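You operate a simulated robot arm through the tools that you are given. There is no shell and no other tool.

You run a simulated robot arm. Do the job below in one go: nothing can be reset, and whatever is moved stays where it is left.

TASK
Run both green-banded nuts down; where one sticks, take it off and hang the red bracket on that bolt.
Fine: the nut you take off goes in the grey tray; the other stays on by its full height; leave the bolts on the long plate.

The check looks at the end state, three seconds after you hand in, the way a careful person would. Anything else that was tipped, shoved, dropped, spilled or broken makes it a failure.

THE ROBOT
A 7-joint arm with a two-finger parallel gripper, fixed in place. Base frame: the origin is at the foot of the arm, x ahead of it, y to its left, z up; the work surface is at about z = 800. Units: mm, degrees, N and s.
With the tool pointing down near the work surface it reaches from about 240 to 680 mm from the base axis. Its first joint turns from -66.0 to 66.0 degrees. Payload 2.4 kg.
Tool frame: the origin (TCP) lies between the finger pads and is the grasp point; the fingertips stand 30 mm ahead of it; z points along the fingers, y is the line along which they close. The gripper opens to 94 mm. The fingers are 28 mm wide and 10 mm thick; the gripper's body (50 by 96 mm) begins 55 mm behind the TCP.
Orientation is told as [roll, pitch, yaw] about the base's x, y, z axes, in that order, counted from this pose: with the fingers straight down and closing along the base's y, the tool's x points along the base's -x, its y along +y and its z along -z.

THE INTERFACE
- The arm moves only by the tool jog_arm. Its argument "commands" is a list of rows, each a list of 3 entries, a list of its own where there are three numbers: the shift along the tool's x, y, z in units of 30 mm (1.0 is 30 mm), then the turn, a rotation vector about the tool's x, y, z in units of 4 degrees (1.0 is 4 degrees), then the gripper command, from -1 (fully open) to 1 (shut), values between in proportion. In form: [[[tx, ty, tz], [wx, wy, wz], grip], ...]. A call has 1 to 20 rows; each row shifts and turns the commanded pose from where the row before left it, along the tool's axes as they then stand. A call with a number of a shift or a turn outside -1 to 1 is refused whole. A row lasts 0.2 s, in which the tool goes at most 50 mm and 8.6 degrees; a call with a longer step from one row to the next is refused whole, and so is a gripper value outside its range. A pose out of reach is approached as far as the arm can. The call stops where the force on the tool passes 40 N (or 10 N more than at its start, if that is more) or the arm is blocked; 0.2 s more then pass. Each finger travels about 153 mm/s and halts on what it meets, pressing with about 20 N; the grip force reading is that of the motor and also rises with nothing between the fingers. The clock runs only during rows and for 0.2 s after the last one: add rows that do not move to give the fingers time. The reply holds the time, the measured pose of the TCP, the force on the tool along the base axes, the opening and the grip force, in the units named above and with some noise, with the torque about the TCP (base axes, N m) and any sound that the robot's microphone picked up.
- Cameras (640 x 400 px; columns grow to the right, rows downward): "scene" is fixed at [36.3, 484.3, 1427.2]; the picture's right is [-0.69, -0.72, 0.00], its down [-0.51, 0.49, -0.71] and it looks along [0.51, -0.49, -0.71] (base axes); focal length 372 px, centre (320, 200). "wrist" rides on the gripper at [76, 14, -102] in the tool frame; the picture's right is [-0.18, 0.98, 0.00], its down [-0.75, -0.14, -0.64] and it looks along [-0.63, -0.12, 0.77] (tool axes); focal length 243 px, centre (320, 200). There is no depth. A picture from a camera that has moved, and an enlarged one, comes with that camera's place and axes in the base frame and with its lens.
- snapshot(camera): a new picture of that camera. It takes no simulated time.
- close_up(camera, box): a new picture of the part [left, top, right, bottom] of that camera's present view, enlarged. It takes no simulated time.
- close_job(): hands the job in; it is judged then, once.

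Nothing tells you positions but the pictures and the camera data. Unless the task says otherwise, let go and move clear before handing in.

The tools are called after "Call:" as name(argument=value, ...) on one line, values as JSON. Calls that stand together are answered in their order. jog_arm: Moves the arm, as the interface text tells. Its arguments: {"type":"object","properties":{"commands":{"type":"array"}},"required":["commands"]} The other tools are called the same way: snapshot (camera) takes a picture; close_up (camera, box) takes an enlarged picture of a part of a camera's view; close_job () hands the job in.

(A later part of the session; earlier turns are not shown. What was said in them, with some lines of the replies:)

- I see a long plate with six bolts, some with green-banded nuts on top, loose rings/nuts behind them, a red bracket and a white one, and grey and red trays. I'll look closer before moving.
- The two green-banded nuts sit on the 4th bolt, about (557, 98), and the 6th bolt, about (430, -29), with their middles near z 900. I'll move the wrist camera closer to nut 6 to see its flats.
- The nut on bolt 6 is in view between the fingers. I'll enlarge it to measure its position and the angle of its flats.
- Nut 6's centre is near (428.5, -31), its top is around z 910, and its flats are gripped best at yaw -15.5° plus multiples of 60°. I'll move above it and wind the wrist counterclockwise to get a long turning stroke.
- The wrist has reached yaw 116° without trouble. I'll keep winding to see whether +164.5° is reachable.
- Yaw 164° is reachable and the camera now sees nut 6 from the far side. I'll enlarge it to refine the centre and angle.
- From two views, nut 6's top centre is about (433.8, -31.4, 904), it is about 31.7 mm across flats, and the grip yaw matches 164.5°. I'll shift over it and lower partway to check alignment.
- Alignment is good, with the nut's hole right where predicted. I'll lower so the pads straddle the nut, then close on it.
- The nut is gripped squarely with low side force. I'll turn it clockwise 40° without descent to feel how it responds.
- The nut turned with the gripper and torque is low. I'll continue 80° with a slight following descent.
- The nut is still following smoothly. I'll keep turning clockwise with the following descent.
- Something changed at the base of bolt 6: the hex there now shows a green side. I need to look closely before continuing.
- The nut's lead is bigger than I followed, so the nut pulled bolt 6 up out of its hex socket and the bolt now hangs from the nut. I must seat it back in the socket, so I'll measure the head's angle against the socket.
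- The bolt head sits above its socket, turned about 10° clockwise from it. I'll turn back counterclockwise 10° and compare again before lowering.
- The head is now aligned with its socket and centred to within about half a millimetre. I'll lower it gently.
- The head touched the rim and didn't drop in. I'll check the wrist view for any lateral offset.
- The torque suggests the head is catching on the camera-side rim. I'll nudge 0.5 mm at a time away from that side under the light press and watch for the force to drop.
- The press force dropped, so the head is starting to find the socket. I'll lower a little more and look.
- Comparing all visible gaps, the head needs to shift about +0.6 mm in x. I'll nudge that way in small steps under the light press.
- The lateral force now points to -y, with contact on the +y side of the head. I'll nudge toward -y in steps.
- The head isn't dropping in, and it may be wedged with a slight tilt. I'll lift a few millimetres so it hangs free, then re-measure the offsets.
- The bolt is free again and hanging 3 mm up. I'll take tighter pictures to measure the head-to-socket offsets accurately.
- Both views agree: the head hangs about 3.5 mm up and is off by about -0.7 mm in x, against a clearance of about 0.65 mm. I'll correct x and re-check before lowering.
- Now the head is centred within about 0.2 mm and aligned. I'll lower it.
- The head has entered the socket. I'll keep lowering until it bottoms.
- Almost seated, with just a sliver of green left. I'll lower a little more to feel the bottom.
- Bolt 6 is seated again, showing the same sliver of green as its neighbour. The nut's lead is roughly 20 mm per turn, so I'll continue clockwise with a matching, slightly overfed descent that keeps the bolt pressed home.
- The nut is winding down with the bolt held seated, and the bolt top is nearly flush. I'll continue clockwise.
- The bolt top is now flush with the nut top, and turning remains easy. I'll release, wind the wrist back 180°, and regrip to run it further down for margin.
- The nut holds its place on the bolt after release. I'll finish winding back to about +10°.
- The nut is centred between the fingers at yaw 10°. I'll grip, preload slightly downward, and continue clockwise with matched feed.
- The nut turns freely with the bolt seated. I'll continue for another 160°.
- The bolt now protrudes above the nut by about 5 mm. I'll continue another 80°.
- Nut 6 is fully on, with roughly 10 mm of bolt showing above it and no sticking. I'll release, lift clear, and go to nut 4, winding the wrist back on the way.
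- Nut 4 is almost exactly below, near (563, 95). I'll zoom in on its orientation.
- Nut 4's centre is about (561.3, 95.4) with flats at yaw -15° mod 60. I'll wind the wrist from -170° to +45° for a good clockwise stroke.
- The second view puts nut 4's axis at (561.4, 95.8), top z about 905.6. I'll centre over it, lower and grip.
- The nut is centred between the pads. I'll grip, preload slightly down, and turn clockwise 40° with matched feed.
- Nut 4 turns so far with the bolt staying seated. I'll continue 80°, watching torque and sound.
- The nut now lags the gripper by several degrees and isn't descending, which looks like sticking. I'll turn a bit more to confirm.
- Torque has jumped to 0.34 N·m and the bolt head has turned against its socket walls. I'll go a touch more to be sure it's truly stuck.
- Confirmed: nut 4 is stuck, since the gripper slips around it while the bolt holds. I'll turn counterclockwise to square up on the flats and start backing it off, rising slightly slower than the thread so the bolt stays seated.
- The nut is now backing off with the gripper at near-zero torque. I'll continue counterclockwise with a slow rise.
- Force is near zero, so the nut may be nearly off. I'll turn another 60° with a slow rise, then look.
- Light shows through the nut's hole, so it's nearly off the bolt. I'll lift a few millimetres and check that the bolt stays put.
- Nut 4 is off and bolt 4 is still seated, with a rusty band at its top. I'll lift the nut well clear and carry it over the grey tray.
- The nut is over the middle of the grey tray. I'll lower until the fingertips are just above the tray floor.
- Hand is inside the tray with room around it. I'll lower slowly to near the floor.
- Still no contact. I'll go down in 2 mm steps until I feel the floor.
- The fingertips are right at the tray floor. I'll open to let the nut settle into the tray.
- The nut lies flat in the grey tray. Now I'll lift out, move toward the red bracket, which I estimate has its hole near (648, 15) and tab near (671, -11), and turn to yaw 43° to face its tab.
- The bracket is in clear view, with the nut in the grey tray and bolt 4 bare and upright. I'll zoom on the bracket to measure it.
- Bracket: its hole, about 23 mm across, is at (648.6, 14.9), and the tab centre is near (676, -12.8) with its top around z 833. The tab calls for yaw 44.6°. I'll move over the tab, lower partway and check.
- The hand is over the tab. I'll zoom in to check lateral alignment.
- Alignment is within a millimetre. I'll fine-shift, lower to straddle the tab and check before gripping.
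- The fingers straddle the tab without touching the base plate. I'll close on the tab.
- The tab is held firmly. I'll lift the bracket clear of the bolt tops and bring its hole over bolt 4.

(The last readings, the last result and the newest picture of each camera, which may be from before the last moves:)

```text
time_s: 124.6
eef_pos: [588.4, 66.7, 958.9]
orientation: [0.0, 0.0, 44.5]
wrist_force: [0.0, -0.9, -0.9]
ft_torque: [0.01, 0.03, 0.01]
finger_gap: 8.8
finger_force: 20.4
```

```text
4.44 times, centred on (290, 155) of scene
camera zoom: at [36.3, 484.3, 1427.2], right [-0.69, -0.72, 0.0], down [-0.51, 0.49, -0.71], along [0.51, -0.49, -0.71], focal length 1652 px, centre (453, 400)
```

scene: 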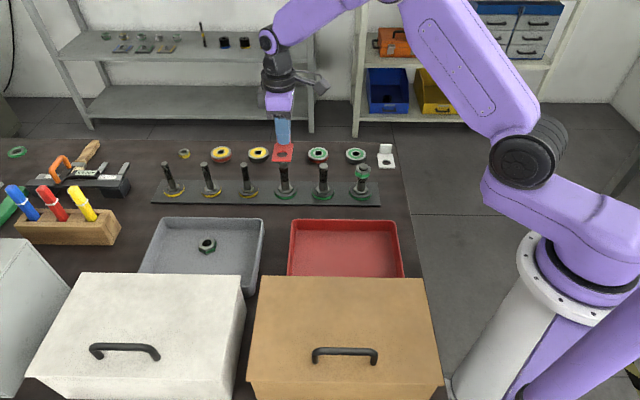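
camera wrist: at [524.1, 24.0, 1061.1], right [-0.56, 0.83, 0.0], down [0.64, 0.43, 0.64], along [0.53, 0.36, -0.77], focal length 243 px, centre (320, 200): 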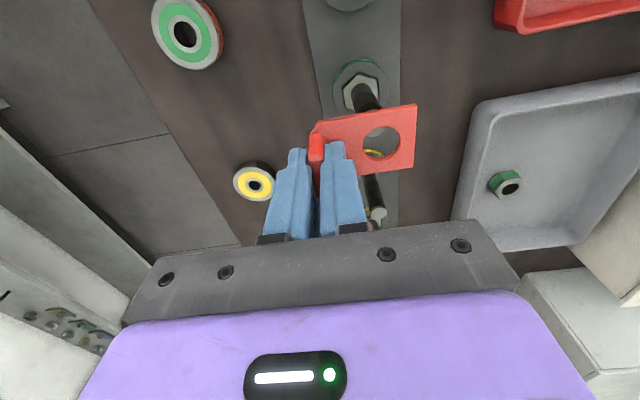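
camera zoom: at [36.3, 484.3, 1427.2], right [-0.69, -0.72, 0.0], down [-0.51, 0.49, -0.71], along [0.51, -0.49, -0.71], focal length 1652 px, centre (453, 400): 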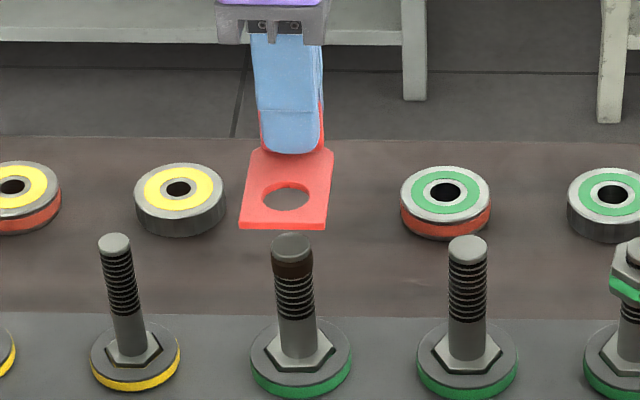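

The hole is at about (561.0, 95.2) against the bolt axis at (561.4, 95.8), nearly concentric. I'll lower to just above the bolt top and re-check.

Call:
jog_arm(commands=[[[-0.02, 0.004, 0.2], [0, 0, 0], 1], [[0, 0, 0.3], [0, 0, 0], 1], [[0, 0, 0.15], [0, 0, 0], 1], [[0, 0, 0], [0, 0, 0], 1], [[0, 0, 0], [0, 0, 0], 1]])

Call:
close_up(camera="wrist", box=[340, 95, 420, 165])

Call:
close_up(camera="scene", box=[270, 140, 310, 175])

```text
time_s: 125.8
eef_pos: [589.0, 68.5, 940.1]
orientation: [0.0, 0.0, 44.5]
wrist_force: [0.1, 0.1, -0.4]
ft_torque: [-0.02, 0.01, -0.01]
finger_gap: 8.9
finger_force: 20.0
```

```text
5.71 times, centred on (380, 130) of wrist
camera zoom: at [524.3, 24.5, 1041.7], right [-0.56, 0.83, 0.0], down [0.64, 0.43, 0.64], along [0.53, 0.36, -0.77], focal length 1386 px, centre (-23, 600)
```

zoom: 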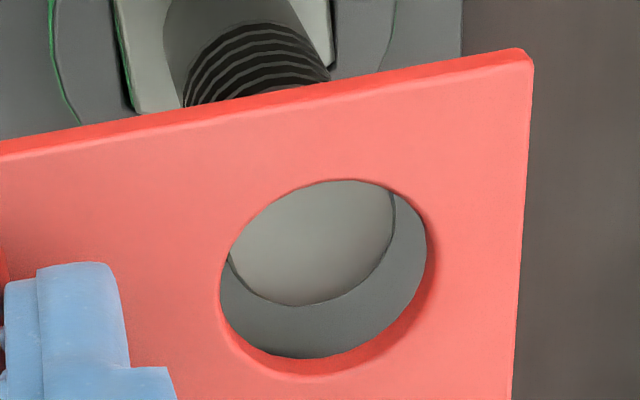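

```text
11.43 times, centred on (290, 158) of scene
camera zoom: at [36.3, 484.3, 1427.2], right [-0.69, -0.72, 0.0], down [-0.51, 0.49, -0.71], along [0.51, -0.49, -0.71], focal length 4248 px, centre (663, 686)
```

zoom: 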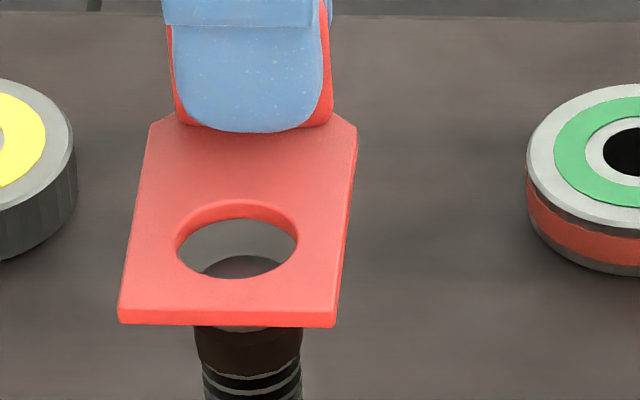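

Wrist view says nearly concentric, but the scene view hints at about 1 mm offset to the left. I'll take finer close-ups to settle it.

Call:
close_up(camera="scene", box=[277, 156, 297, 172])

Call:
close_up(camera="wrist", box=[360, 120, 396, 148])

Call:
close_up(camera="scene", box=[270, 155, 300, 200])

```text
16.00 times, centred on (287, 164) of scene
camera zoom: at [36.3, 484.3, 1427.2], right [-0.69, -0.72, 0.0], down [-0.51, 0.49, -0.71], along [0.51, -0.49, -0.71], focal length 5947 px, centre (848, 776)
```

zoom: 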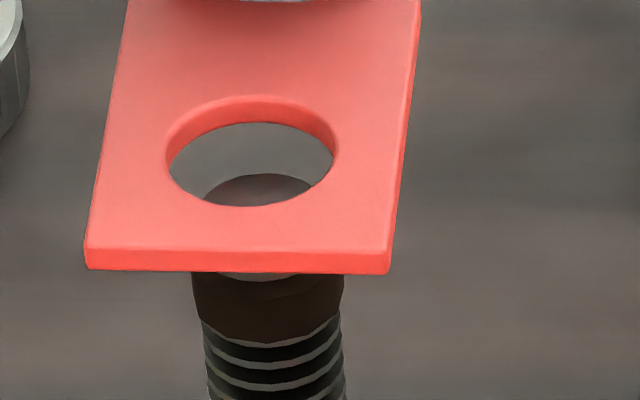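

```text
14.29 times, centred on (378, 134) of wrist
camera zoom: at [524.3, 24.5, 1041.7], right [-0.56, 0.83, 0.0], down [0.64, 0.43, 0.64], along [0.53, 0.36, -0.77], focal length 3466 px, centre (-509, 1143)
```

zoom: 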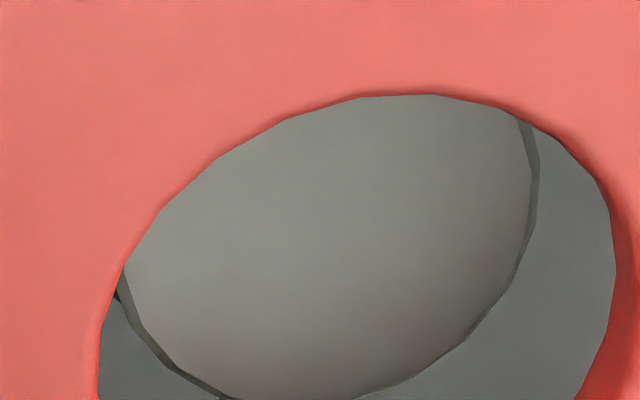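

```text
8.89 times, centred on (285, 178) of scene
camera zoom: at [36.3, 484.3, 1427.2], right [-0.69, -0.72, 0.0], down [-0.51, 0.49, -0.71], along [0.51, -0.49, -0.71], focal length 3304 px, centre (631, 400)
```

zoom: 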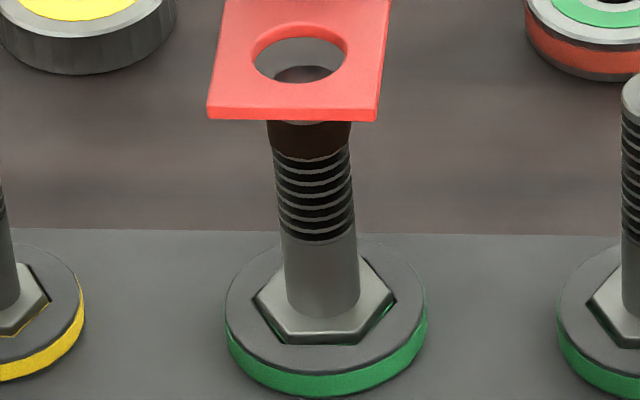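

The views agree within about half a millimetre, inside the 1.5 mm clearance. I'll apply a small correction and lower slowly onto the bolt, watching force.

Call:
jog_arm(commands=[[[0.0165, 0.01, 0], [0, 0, 0], 1], [[0, 0, 0.1], [0, 0, 0], 1], [[0, 0, 0.1], [0, 0, 0], 1], [[0, 0, 0.1], [0, 0, 0], 1], [[0, 0, 0], [0, 0, 0], 1]])

Call:
close_up(camera="wrist", box=[340, 95, 420, 165])

Call:
close_up(camera="scene", box=[277, 156, 297, 172])

```text
time_s: 127.0
eef_pos: [589.9, 66.7, 929.2]
orientation: [-0.1, -0.1, 44.4]
wrist_force: [0.1, 0.4, -0.2]
ft_torque: [-0.01, -0.03, 0.02]
finger_gap: 8.9
finger_force: 20.2
```

```text
5.71 times, centred on (380, 130) of wrist
camera zoom: at [523.9, 24.0, 1032.5], right [-0.56, 0.83, 0.0], down [0.64, 0.43, 0.64], along [0.53, 0.36, -0.77], focal length 1386 px, centre (-23, 600)
```

zoom: 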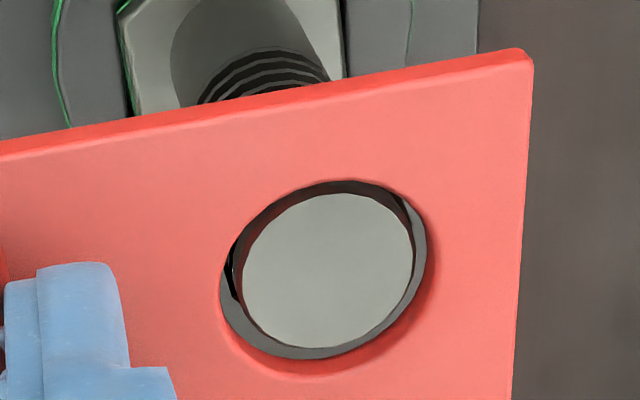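

```text
16.00 times, centred on (287, 164) of scene
camera zoom: at [36.3, 484.3, 1427.2], right [-0.69, -0.72, 0.0], down [-0.51, 0.49, -0.71], along [0.51, -0.49, -0.71], focal length 5947 px, centre (848, 776)
```

zoom: 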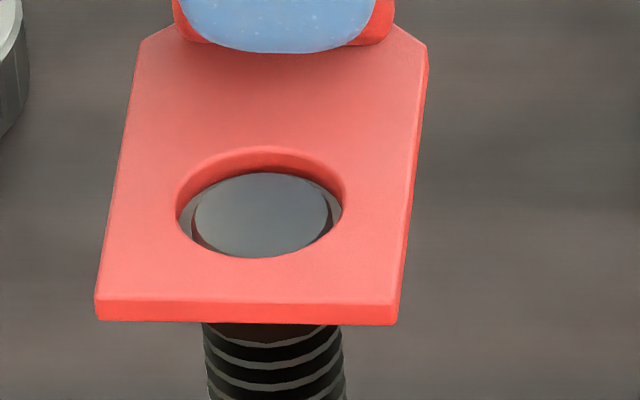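

The bolt top is centred in the hole. I'll continue lowering the bracket down the bolt in steps.

Call:
jog_arm(commands=[[[0, 0, 0.15], [0, 0, 0], 1], [[0, 0, 0.15], [0, 0, 0], 1], [[0, 0, 0.15], [0, 0, 0], 1], [[0, 0, 0.15], [0, 0, 0], 1], [[0, 0, 0], [0, 0, 0], 1]])

Call:
close_up(camera="wrist", box=[300, 85, 440, 205])

Call:
close_up(camera="scene", box=[260, 130, 310, 200])

```text
time_s: 128.2
eef_pos: [590.0, 67.1, 912.3]
orientation: [-0.1, 0.1, 44.5]
wrist_force: [-0.3, -0.1, -1.0]
ft_torque: [-0.02, 0.01, -0.01]
finger_gap: 8.9
finger_force: 19.5
```

```text
3.33 times, centred on (370, 145) of wrist
camera zoom: at [523.9, 24.1, 1014.5], right [-0.56, 0.83, 0.0], down [0.64, 0.43, 0.64], along [0.53, 0.36, -0.77], focal length 809 px, centre (153, 383)
```

zoom: 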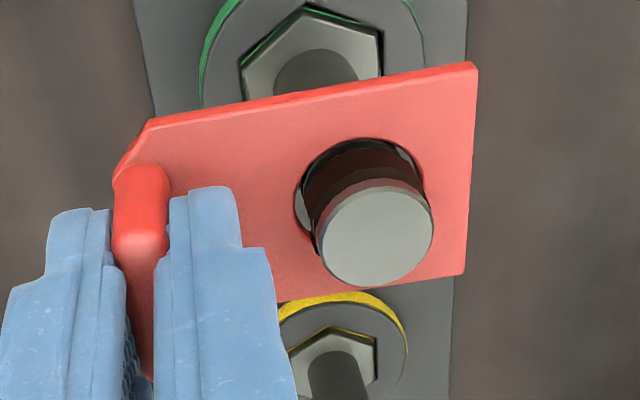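

```text
5.71 times, centred on (285, 165) of scene
camera zoom: at [36.3, 484.3, 1427.2], right [-0.69, -0.72, 0.0], down [-0.51, 0.49, -0.71], along [0.51, -0.49, -0.71], focal length 2124 px, centre (520, 400)
```

zoom: 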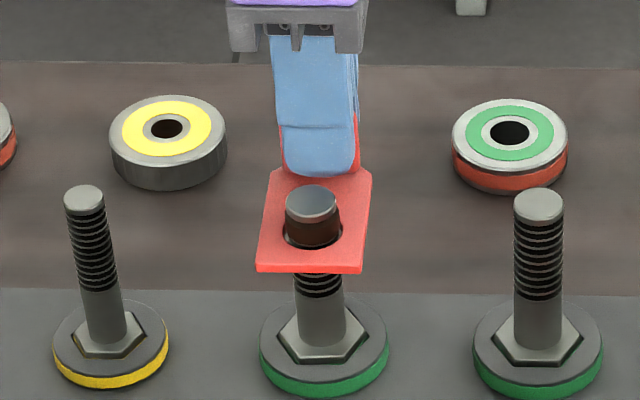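

The bracket is threaded on the bolt with no contact force. I'll continue down.

Call:
jog_arm(commands=[[[0, 0, 0.2], [0, 0, 0], 1], [[0, 0, 0.2], [0, 0, 0], 1], [[0, 0, 0.2], [0, 0, 0], 1], [[0, 0, 0.2], [0, 0, 0], 1], [[0, 0, 0.2], [0, 0, 0], 1], [[0, 0, 0], [0, 0, 0], 1]])

Call:
close_up(camera="wrist", box=[300, 85, 440, 245])

Call:
close_up(camera="scene", box=[260, 130, 310, 200])

```text
time_s: 129.6
eef_pos: [588.5, 65.8, 881.5]
orientation: [0.0, 0.0, 44.5]
wrist_force: [0.1, 0.0, 0.1]
ft_torque: [0.0, 0.05, 0.0]
finger_gap: 8.6
finger_force: 20.0
```

```text
2.50 times, centred on (370, 165) of wrist
camera zoom: at [523.6, 23.7, 984.5], right [-0.56, 0.83, 0.0], down [0.64, 0.43, 0.64], along [0.53, 0.36, -0.77], focal length 606 px, centre (195, 288)
```

zoom: 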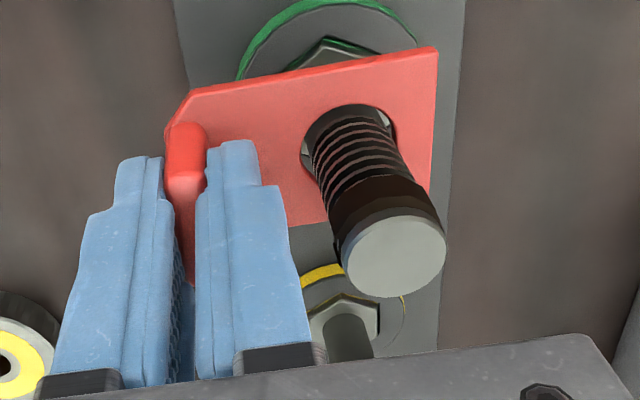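

```text
5.71 times, centred on (285, 165) of scene
camera zoom: at [36.3, 484.3, 1427.2], right [-0.69, -0.72, 0.0], down [-0.51, 0.49, -0.71], along [0.51, -0.49, -0.71], focal length 2124 px, centre (520, 400)
```

zoom: 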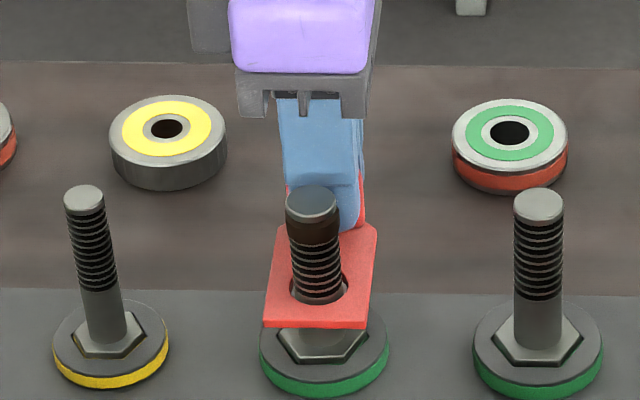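

Still free, with ample clearance between the bolt top and gripper body. I'll lower further, then feel for the seat.

Call:
jog_arm(commands=[[[0, 0, 0.15], [0, 0, 0], 1], [[0, 0, 0.15], [0, 0, 0], 1], [[0, 0, 0.15], [0, 0, 0], 1], [[0, 0, 0], [0, 0, 0], 1]])

Call:
jog_arm(commands=[[[0, 0, 0.1], [0, 0, 0], 1], [[0, 0, 0], [0, 0, 0], 1]])

Call:
close_up(camera="scene", box=[260, 130, 310, 200])

Call:
close_up(camera="wrist", box=[300, 85, 440, 245])

```text
time_s: 130.6
eef_pos: [589.8, 66.5, 867.8]
orientation: [0.1, 0.0, 44.5]
wrist_force: [0.3, 0.3, -0.3]
ft_torque: [0.0, 0.01, -0.01]
finger_gap: 8.7
finger_force: 20.2
```

```text
time_s: 131.2
eef_pos: [588.8, 67.0, 865.0]
orientation: [0.0, 0.0, 44.5]
wrist_force: [-0.5, -0.4, 0.3]
ft_torque: [-0.03, 0.01, 0.01]
finger_gap: 8.8
finger_force: 20.1
```

```text
5.71 times, centred on (285, 165) of scene
camera zoom: at [36.3, 484.3, 1427.2], right [-0.69, -0.72, 0.0], down [-0.51, 0.49, -0.71], along [0.51, -0.49, -0.71], focal length 2124 px, centre (520, 400)
```

zoom: 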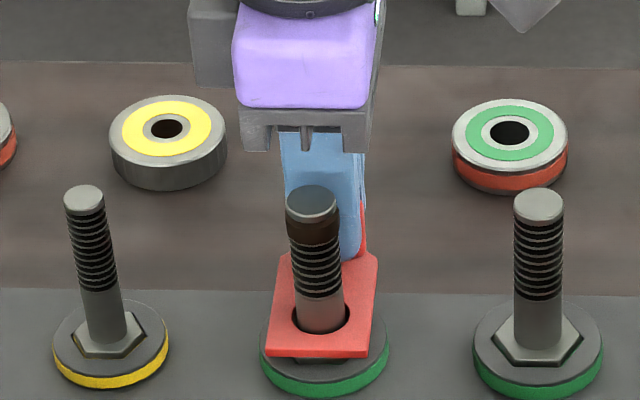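

```text
2.50 times, centred on (370, 165) of wrist
camera zoom: at [523.9, 23.9, 968.2], right [-0.56, 0.83, 0.0], down [0.64, 0.43, 0.64], along [0.53, 0.36, -0.77], focal length 606 px, centre (195, 288)
```

zoom: 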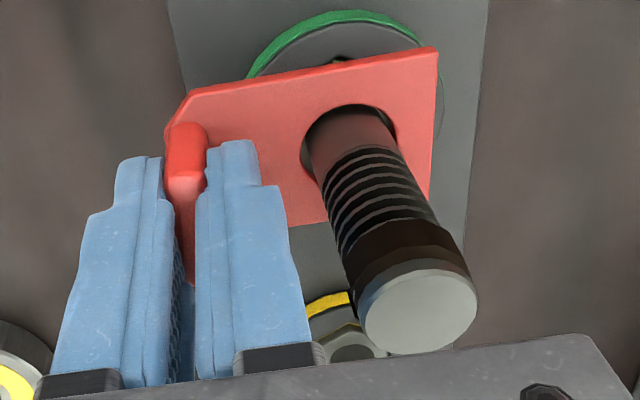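

The plate is a few millimetres above the bolt head. I'll step down gently until it touches.

Call:
jog_arm(commands=[[[0, 0, 0.06], [0, 0, 0], 1], [[0, 0, 0.04], [0, 0, 0], 1], [[0, 0, 0], [0, 0, 0], 1]])

Call:
jog_arm(commands=[[[0, 0, 0.05], [0, 0, 0], 1], [[0, 0, 0], [0, 0, 0], 1]])

Call:
jog_arm(commands=[[[0, 0, 0.05], [0, 0, 0], 1], [[0, 0, 0], [0, 0, 0], 1]])

Call:
close_up(camera="scene", box=[260, 130, 310, 200])

```text
time_s: 132.0
eef_pos: [589.0, 66.5, 863.4]
orientation: [0.0, 0.0, 44.6]
wrist_force: [-1.0, -0.4, -0.2]
ft_torque: [-0.02, 0.0, 0.01]
finger_gap: 8.6
finger_force: 19.8
```

```text
time_s: 132.6
eef_pos: [589.5, 66.3, 862.7]
orientation: [0.1, 0.0, 44.5]
wrist_force: [-2.5, -1.1, 6.7]
ft_torque: [0.08, 0.21, 0.08]
finger_gap: 9.0
finger_force: 20.2
```

```text
time_s: 133.2
eef_pos: [590.2, 66.8, 861.3]
orientation: [-0.1, -0.1, 44.4]
wrist_force: [-1.3, -2.7, 15.3]
ft_torque: [0.22, 0.3, 0.04]
finger_gap: 9.2
finger_force: 20.0
```

```text
5.71 times, centred on (285, 165) of scene
camera zoom: at [35.9, 484.2, 1427.3], right [-0.69, -0.72, 0.0], down [-0.51, 0.49, -0.71], along [0.51, -0.49, -0.71], focal length 2124 px, centre (520, 400)
```

zoom: 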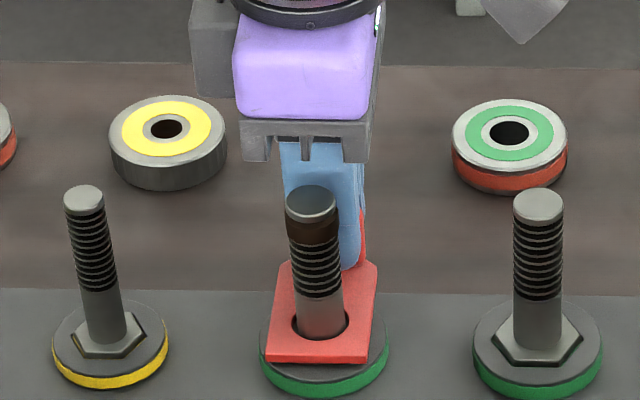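

The bracket has seated on the bolt head. I'll relieve the press and open the fingers slightly, keeping the inner finger clear of the bolt.

Call:
jog_arm(commands=[[[0, 0, -0.04], [0, 0, 0], 1], [[0, 0, 0], [0, 0, 0], 0.75], [[0, 0, 0], [0, 0, 0], 0.65], [[0, 0, 0], [0, 0, 0], 0.6], [[0, 0, 0], [0, 0, 0], 0.6]])

Call:
close_up(camera="wrist", box=[290, 85, 450, 245])

Call:
close_up(camera="scene", box=[260, 130, 310, 200])

```text
time_s: 134.4
eef_pos: [588.1, 66.3, 861.1]
orientation: [0.1, 0.0, 44.5]
wrist_force: [0.1, 0.0, -0.9]
ft_torque: [-0.01, -0.02, 0.01]
finger_gap: 18.6
finger_force: 0.1
```

```text
2.50 times, centred on (370, 165) of wrist
camera zoom: at [523.9, 23.9, 963.3], right [-0.56, 0.83, 0.0], down [0.64, 0.43, 0.64], along [0.53, 0.36, -0.77], focal length 606 px, centre (195, 288)
```

zoom: 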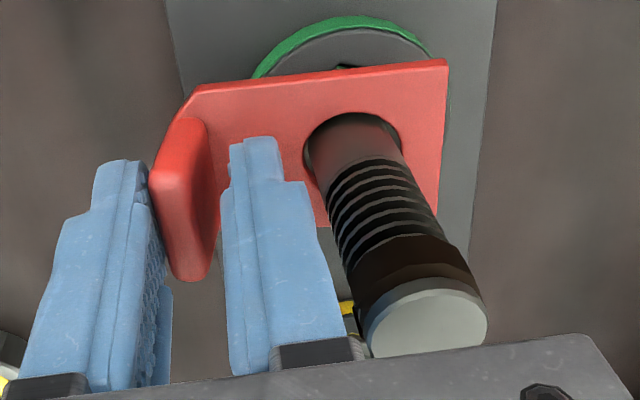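

```text
5.71 times, centred on (285, 165) of scene
camera zoom: at [36.3, 484.3, 1427.2], right [-0.69, -0.72, 0.0], down [-0.51, 0.49, -0.71], along [0.51, -0.49, -0.71], focal length 2124 px, centre (520, 400)
```

zoom: 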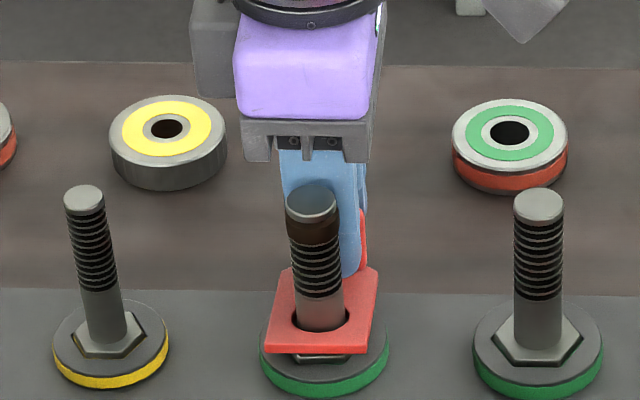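

As expected, the tab leans outward onto the outer finger. I'll ease the hand outward while opening, so the bracket settles gently.

Call:
jog_arm(commands=[[[0, -0.05, 0], [0, 0, 0], 0.56], [[0, -0.05, 0], [0, 0, 0], 0.52], [[0, -0.05, 0], [0, 0, 0], 0.48], [[0, -0.05, 0], [0, 0, 0], 0.44], [[0, -0.03, 0], [0, 0, 0], 0.4], [[0, 0, 0], [0, 0, 0], 0.4]])

Call:
close_up(camera="wrist", box=[290, 85, 450, 245])

Call:
close_up(camera="scene", box=[260, 130, 310, 200])

```text
time_s: 135.8
eef_pos: [593.7, 61.8, 860.3]
orientation: [0.0, 0.0, 44.4]
wrist_force: [0.2, -0.3, 0.4]
ft_torque: [0.01, -0.01, -0.01]
finger_gap: 28.0
finger_force: 0.0
```

```text
2.50 times, centred on (370, 165) of wrist
camera zoom: at [528.5, 19.1, 963.3], right [-0.56, 0.83, 0.0], down [0.64, 0.43, 0.64], along [0.53, 0.36, -0.77], focal length 606 px, centre (195, 288)
```

zoom: 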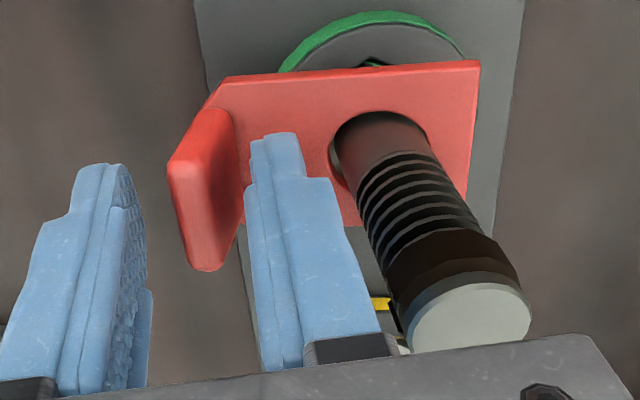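

```text
5.71 times, centred on (285, 165) of scene
camera zoom: at [36.3, 484.3, 1427.2], right [-0.69, -0.72, 0.0], down [-0.51, 0.49, -0.71], along [0.51, -0.49, -0.71], focal length 2124 px, centre (520, 400)
```

zoom: 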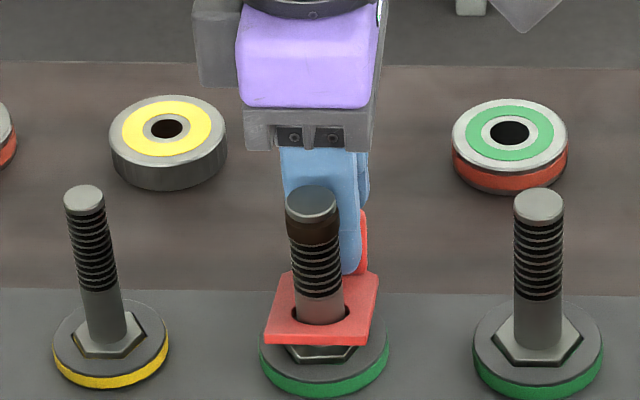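

The bracket has settled, hung on bolt 4 and resting tilted on the head, with both fingers clear. I'll lift straight up.

Call:
jog_arm(commands=[[[0, 0, -0.15], [0, 0, 0], 0.4], [[0, 0, -0.3], [0, 0, 0], 0.4], [[0, 0, -0.6], [0, 0, 0], 0.4], [[0, 0, -0.9], [0, 0, 0], 0.4], [[0, 0, -1], [0, 0, 0], 0.4], [[0, 0, -1], [0, 0, 0], 0.4], [[0, 0, -1], [0, 0, 0], 0.4], [[0, 0, 0], [0, 0, 0], 0.4]])

Call:
snapshot(camera="wrist")

Call:
snapshot(camera="scene")

Call:
close_up(camera="scene", box=[255, 130, 395, 210])

```text
time_s: 137.6
eef_pos: [594.2, 61.7, 1010.2]
orientation: [0.0, 0.0, 44.4]
wrist_force: [0.5, 0.3, 0.6]
ft_torque: [0.01, -0.04, 0.0]
finger_gap: 28.1
finger_force: 0.1
```

```text
taken
camera wrist: at [528.3, 19.2, 1112.2], right [-0.56, 0.83, 0.0], down [0.64, 0.43, 0.64], along [0.53, 0.36, -0.77], focal length 243 px, centre (320, 200)
```

wrist: 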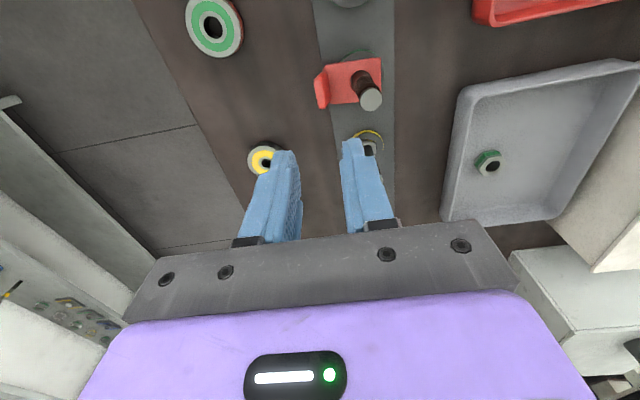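

```text
taken
```

scene: 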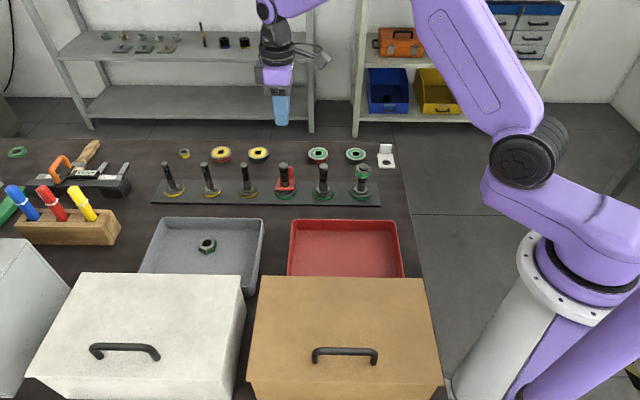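

```text
4.57 times, centred on (325, 170) of scene
camera zoom: at [36.3, 484.3, 1427.2], right [-0.69, -0.72, 0.0], down [-0.51, 0.49, -0.71], along [0.51, -0.49, -0.71], focal length 1699 px, centre (297, 337)
```

zoom: 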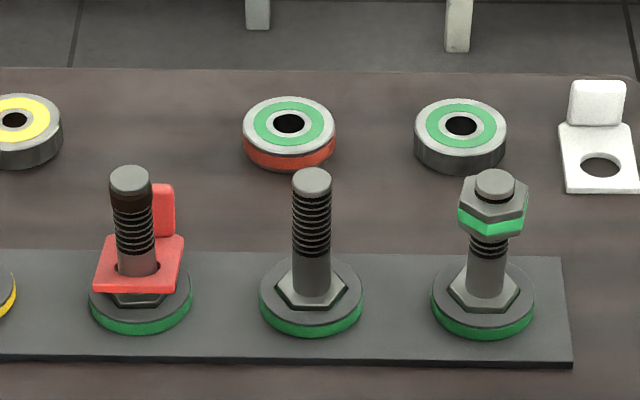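

All parts look right: nut in the grey tray, bracket hung on bolt 4, and nut 6 fully on. I'll do one last close check of both bolts and the tray before handing in.

Call:
close_up(camera="scene", box=[345, 160, 380, 200])

Call:
close_up(camera="scene", box=[265, 160, 305, 200])

Call:
close_up(camera="scene", box=[140, 205, 270, 290])

```text
10.00 times, centred on (362, 180) of scene
camera zoom: at [36.3, 484.3, 1427.2], right [-0.69, -0.72, 0.0], down [-0.51, 0.49, -0.71], along [0.51, -0.49, -0.71], focal length 3717 px, centre (-105, 400)
```

zoom: 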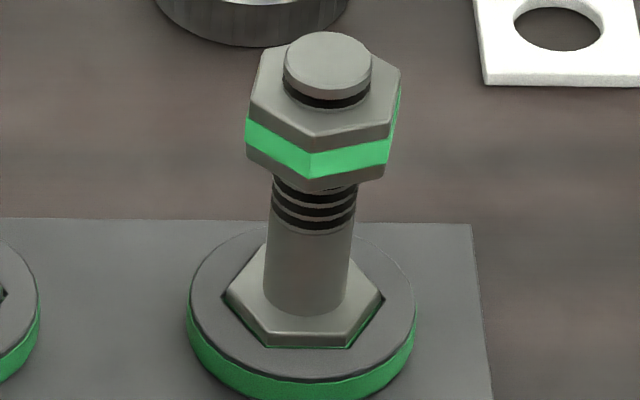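

```text
10.00 times, centred on (285, 180) of scene
camera zoom: at [36.3, 484.3, 1427.2], right [-0.69, -0.72, 0.0], down [-0.51, 0.49, -0.71], along [0.51, -0.49, -0.71], focal length 3717 px, centre (670, 400)
```

zoom: 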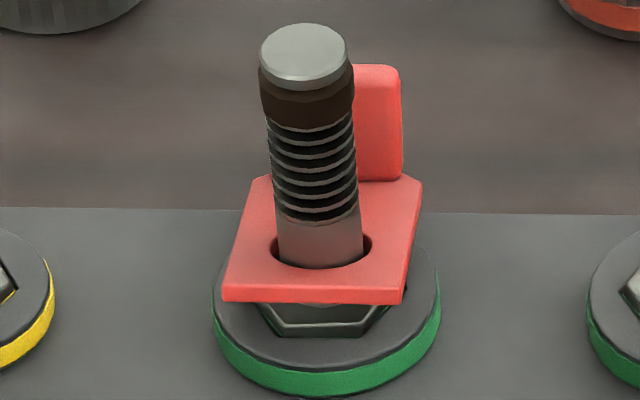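

```text
4.71 times, centred on (205, 248) of scene
camera zoom: at [36.3, 484.3, 1427.2], right [-0.69, -0.72, 0.0], down [-0.51, 0.49, -0.71], along [0.51, -0.49, -0.71], focal length 1749 px, centre (861, -24)
```

zoom: 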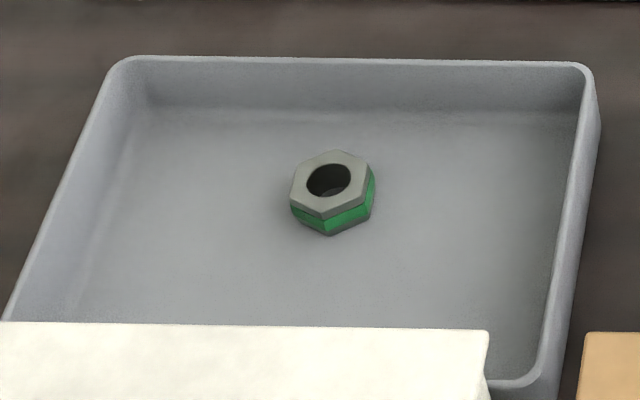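

Nut 6 is on by its full height, with bolt showing above it and bolt 6 seated. The bracket hangs on the seated bolt 4, the removed nut is flat in the grey tray, and the hand is clear, so I'm handing in.

Call:
close_job()

```text
The job is handed in.
```

The job is handed in. I don't have the result of the check.

- **Nut on bolt 6 (right end):** it ran down freely. It's on by its full height, with several millimetres of bolt showing above it. I didn't run it to the end of the thread; about three thread rings still show below it.
- **Nut on bolt 4:** it stuck on the rusty part of the thread. I backed it off and set it in the grey tray, where it lies flat.
- **Red bracket:** it hangs on bolt 4, with the bolt through its hole. It rests on the bolt head and tilts about 20° toward its tab.
- **Bolts:** all six are on the long plate. While I was turning the first nut, bolt 6 was pulled up out of its hex socket, because I lowered the hand too slowly for the thread. I put it back, and in the last picture it sits the same as its neighbour.

Nothing else on the bench looked moved in the last pictures. The gripper is empty and raised clear.
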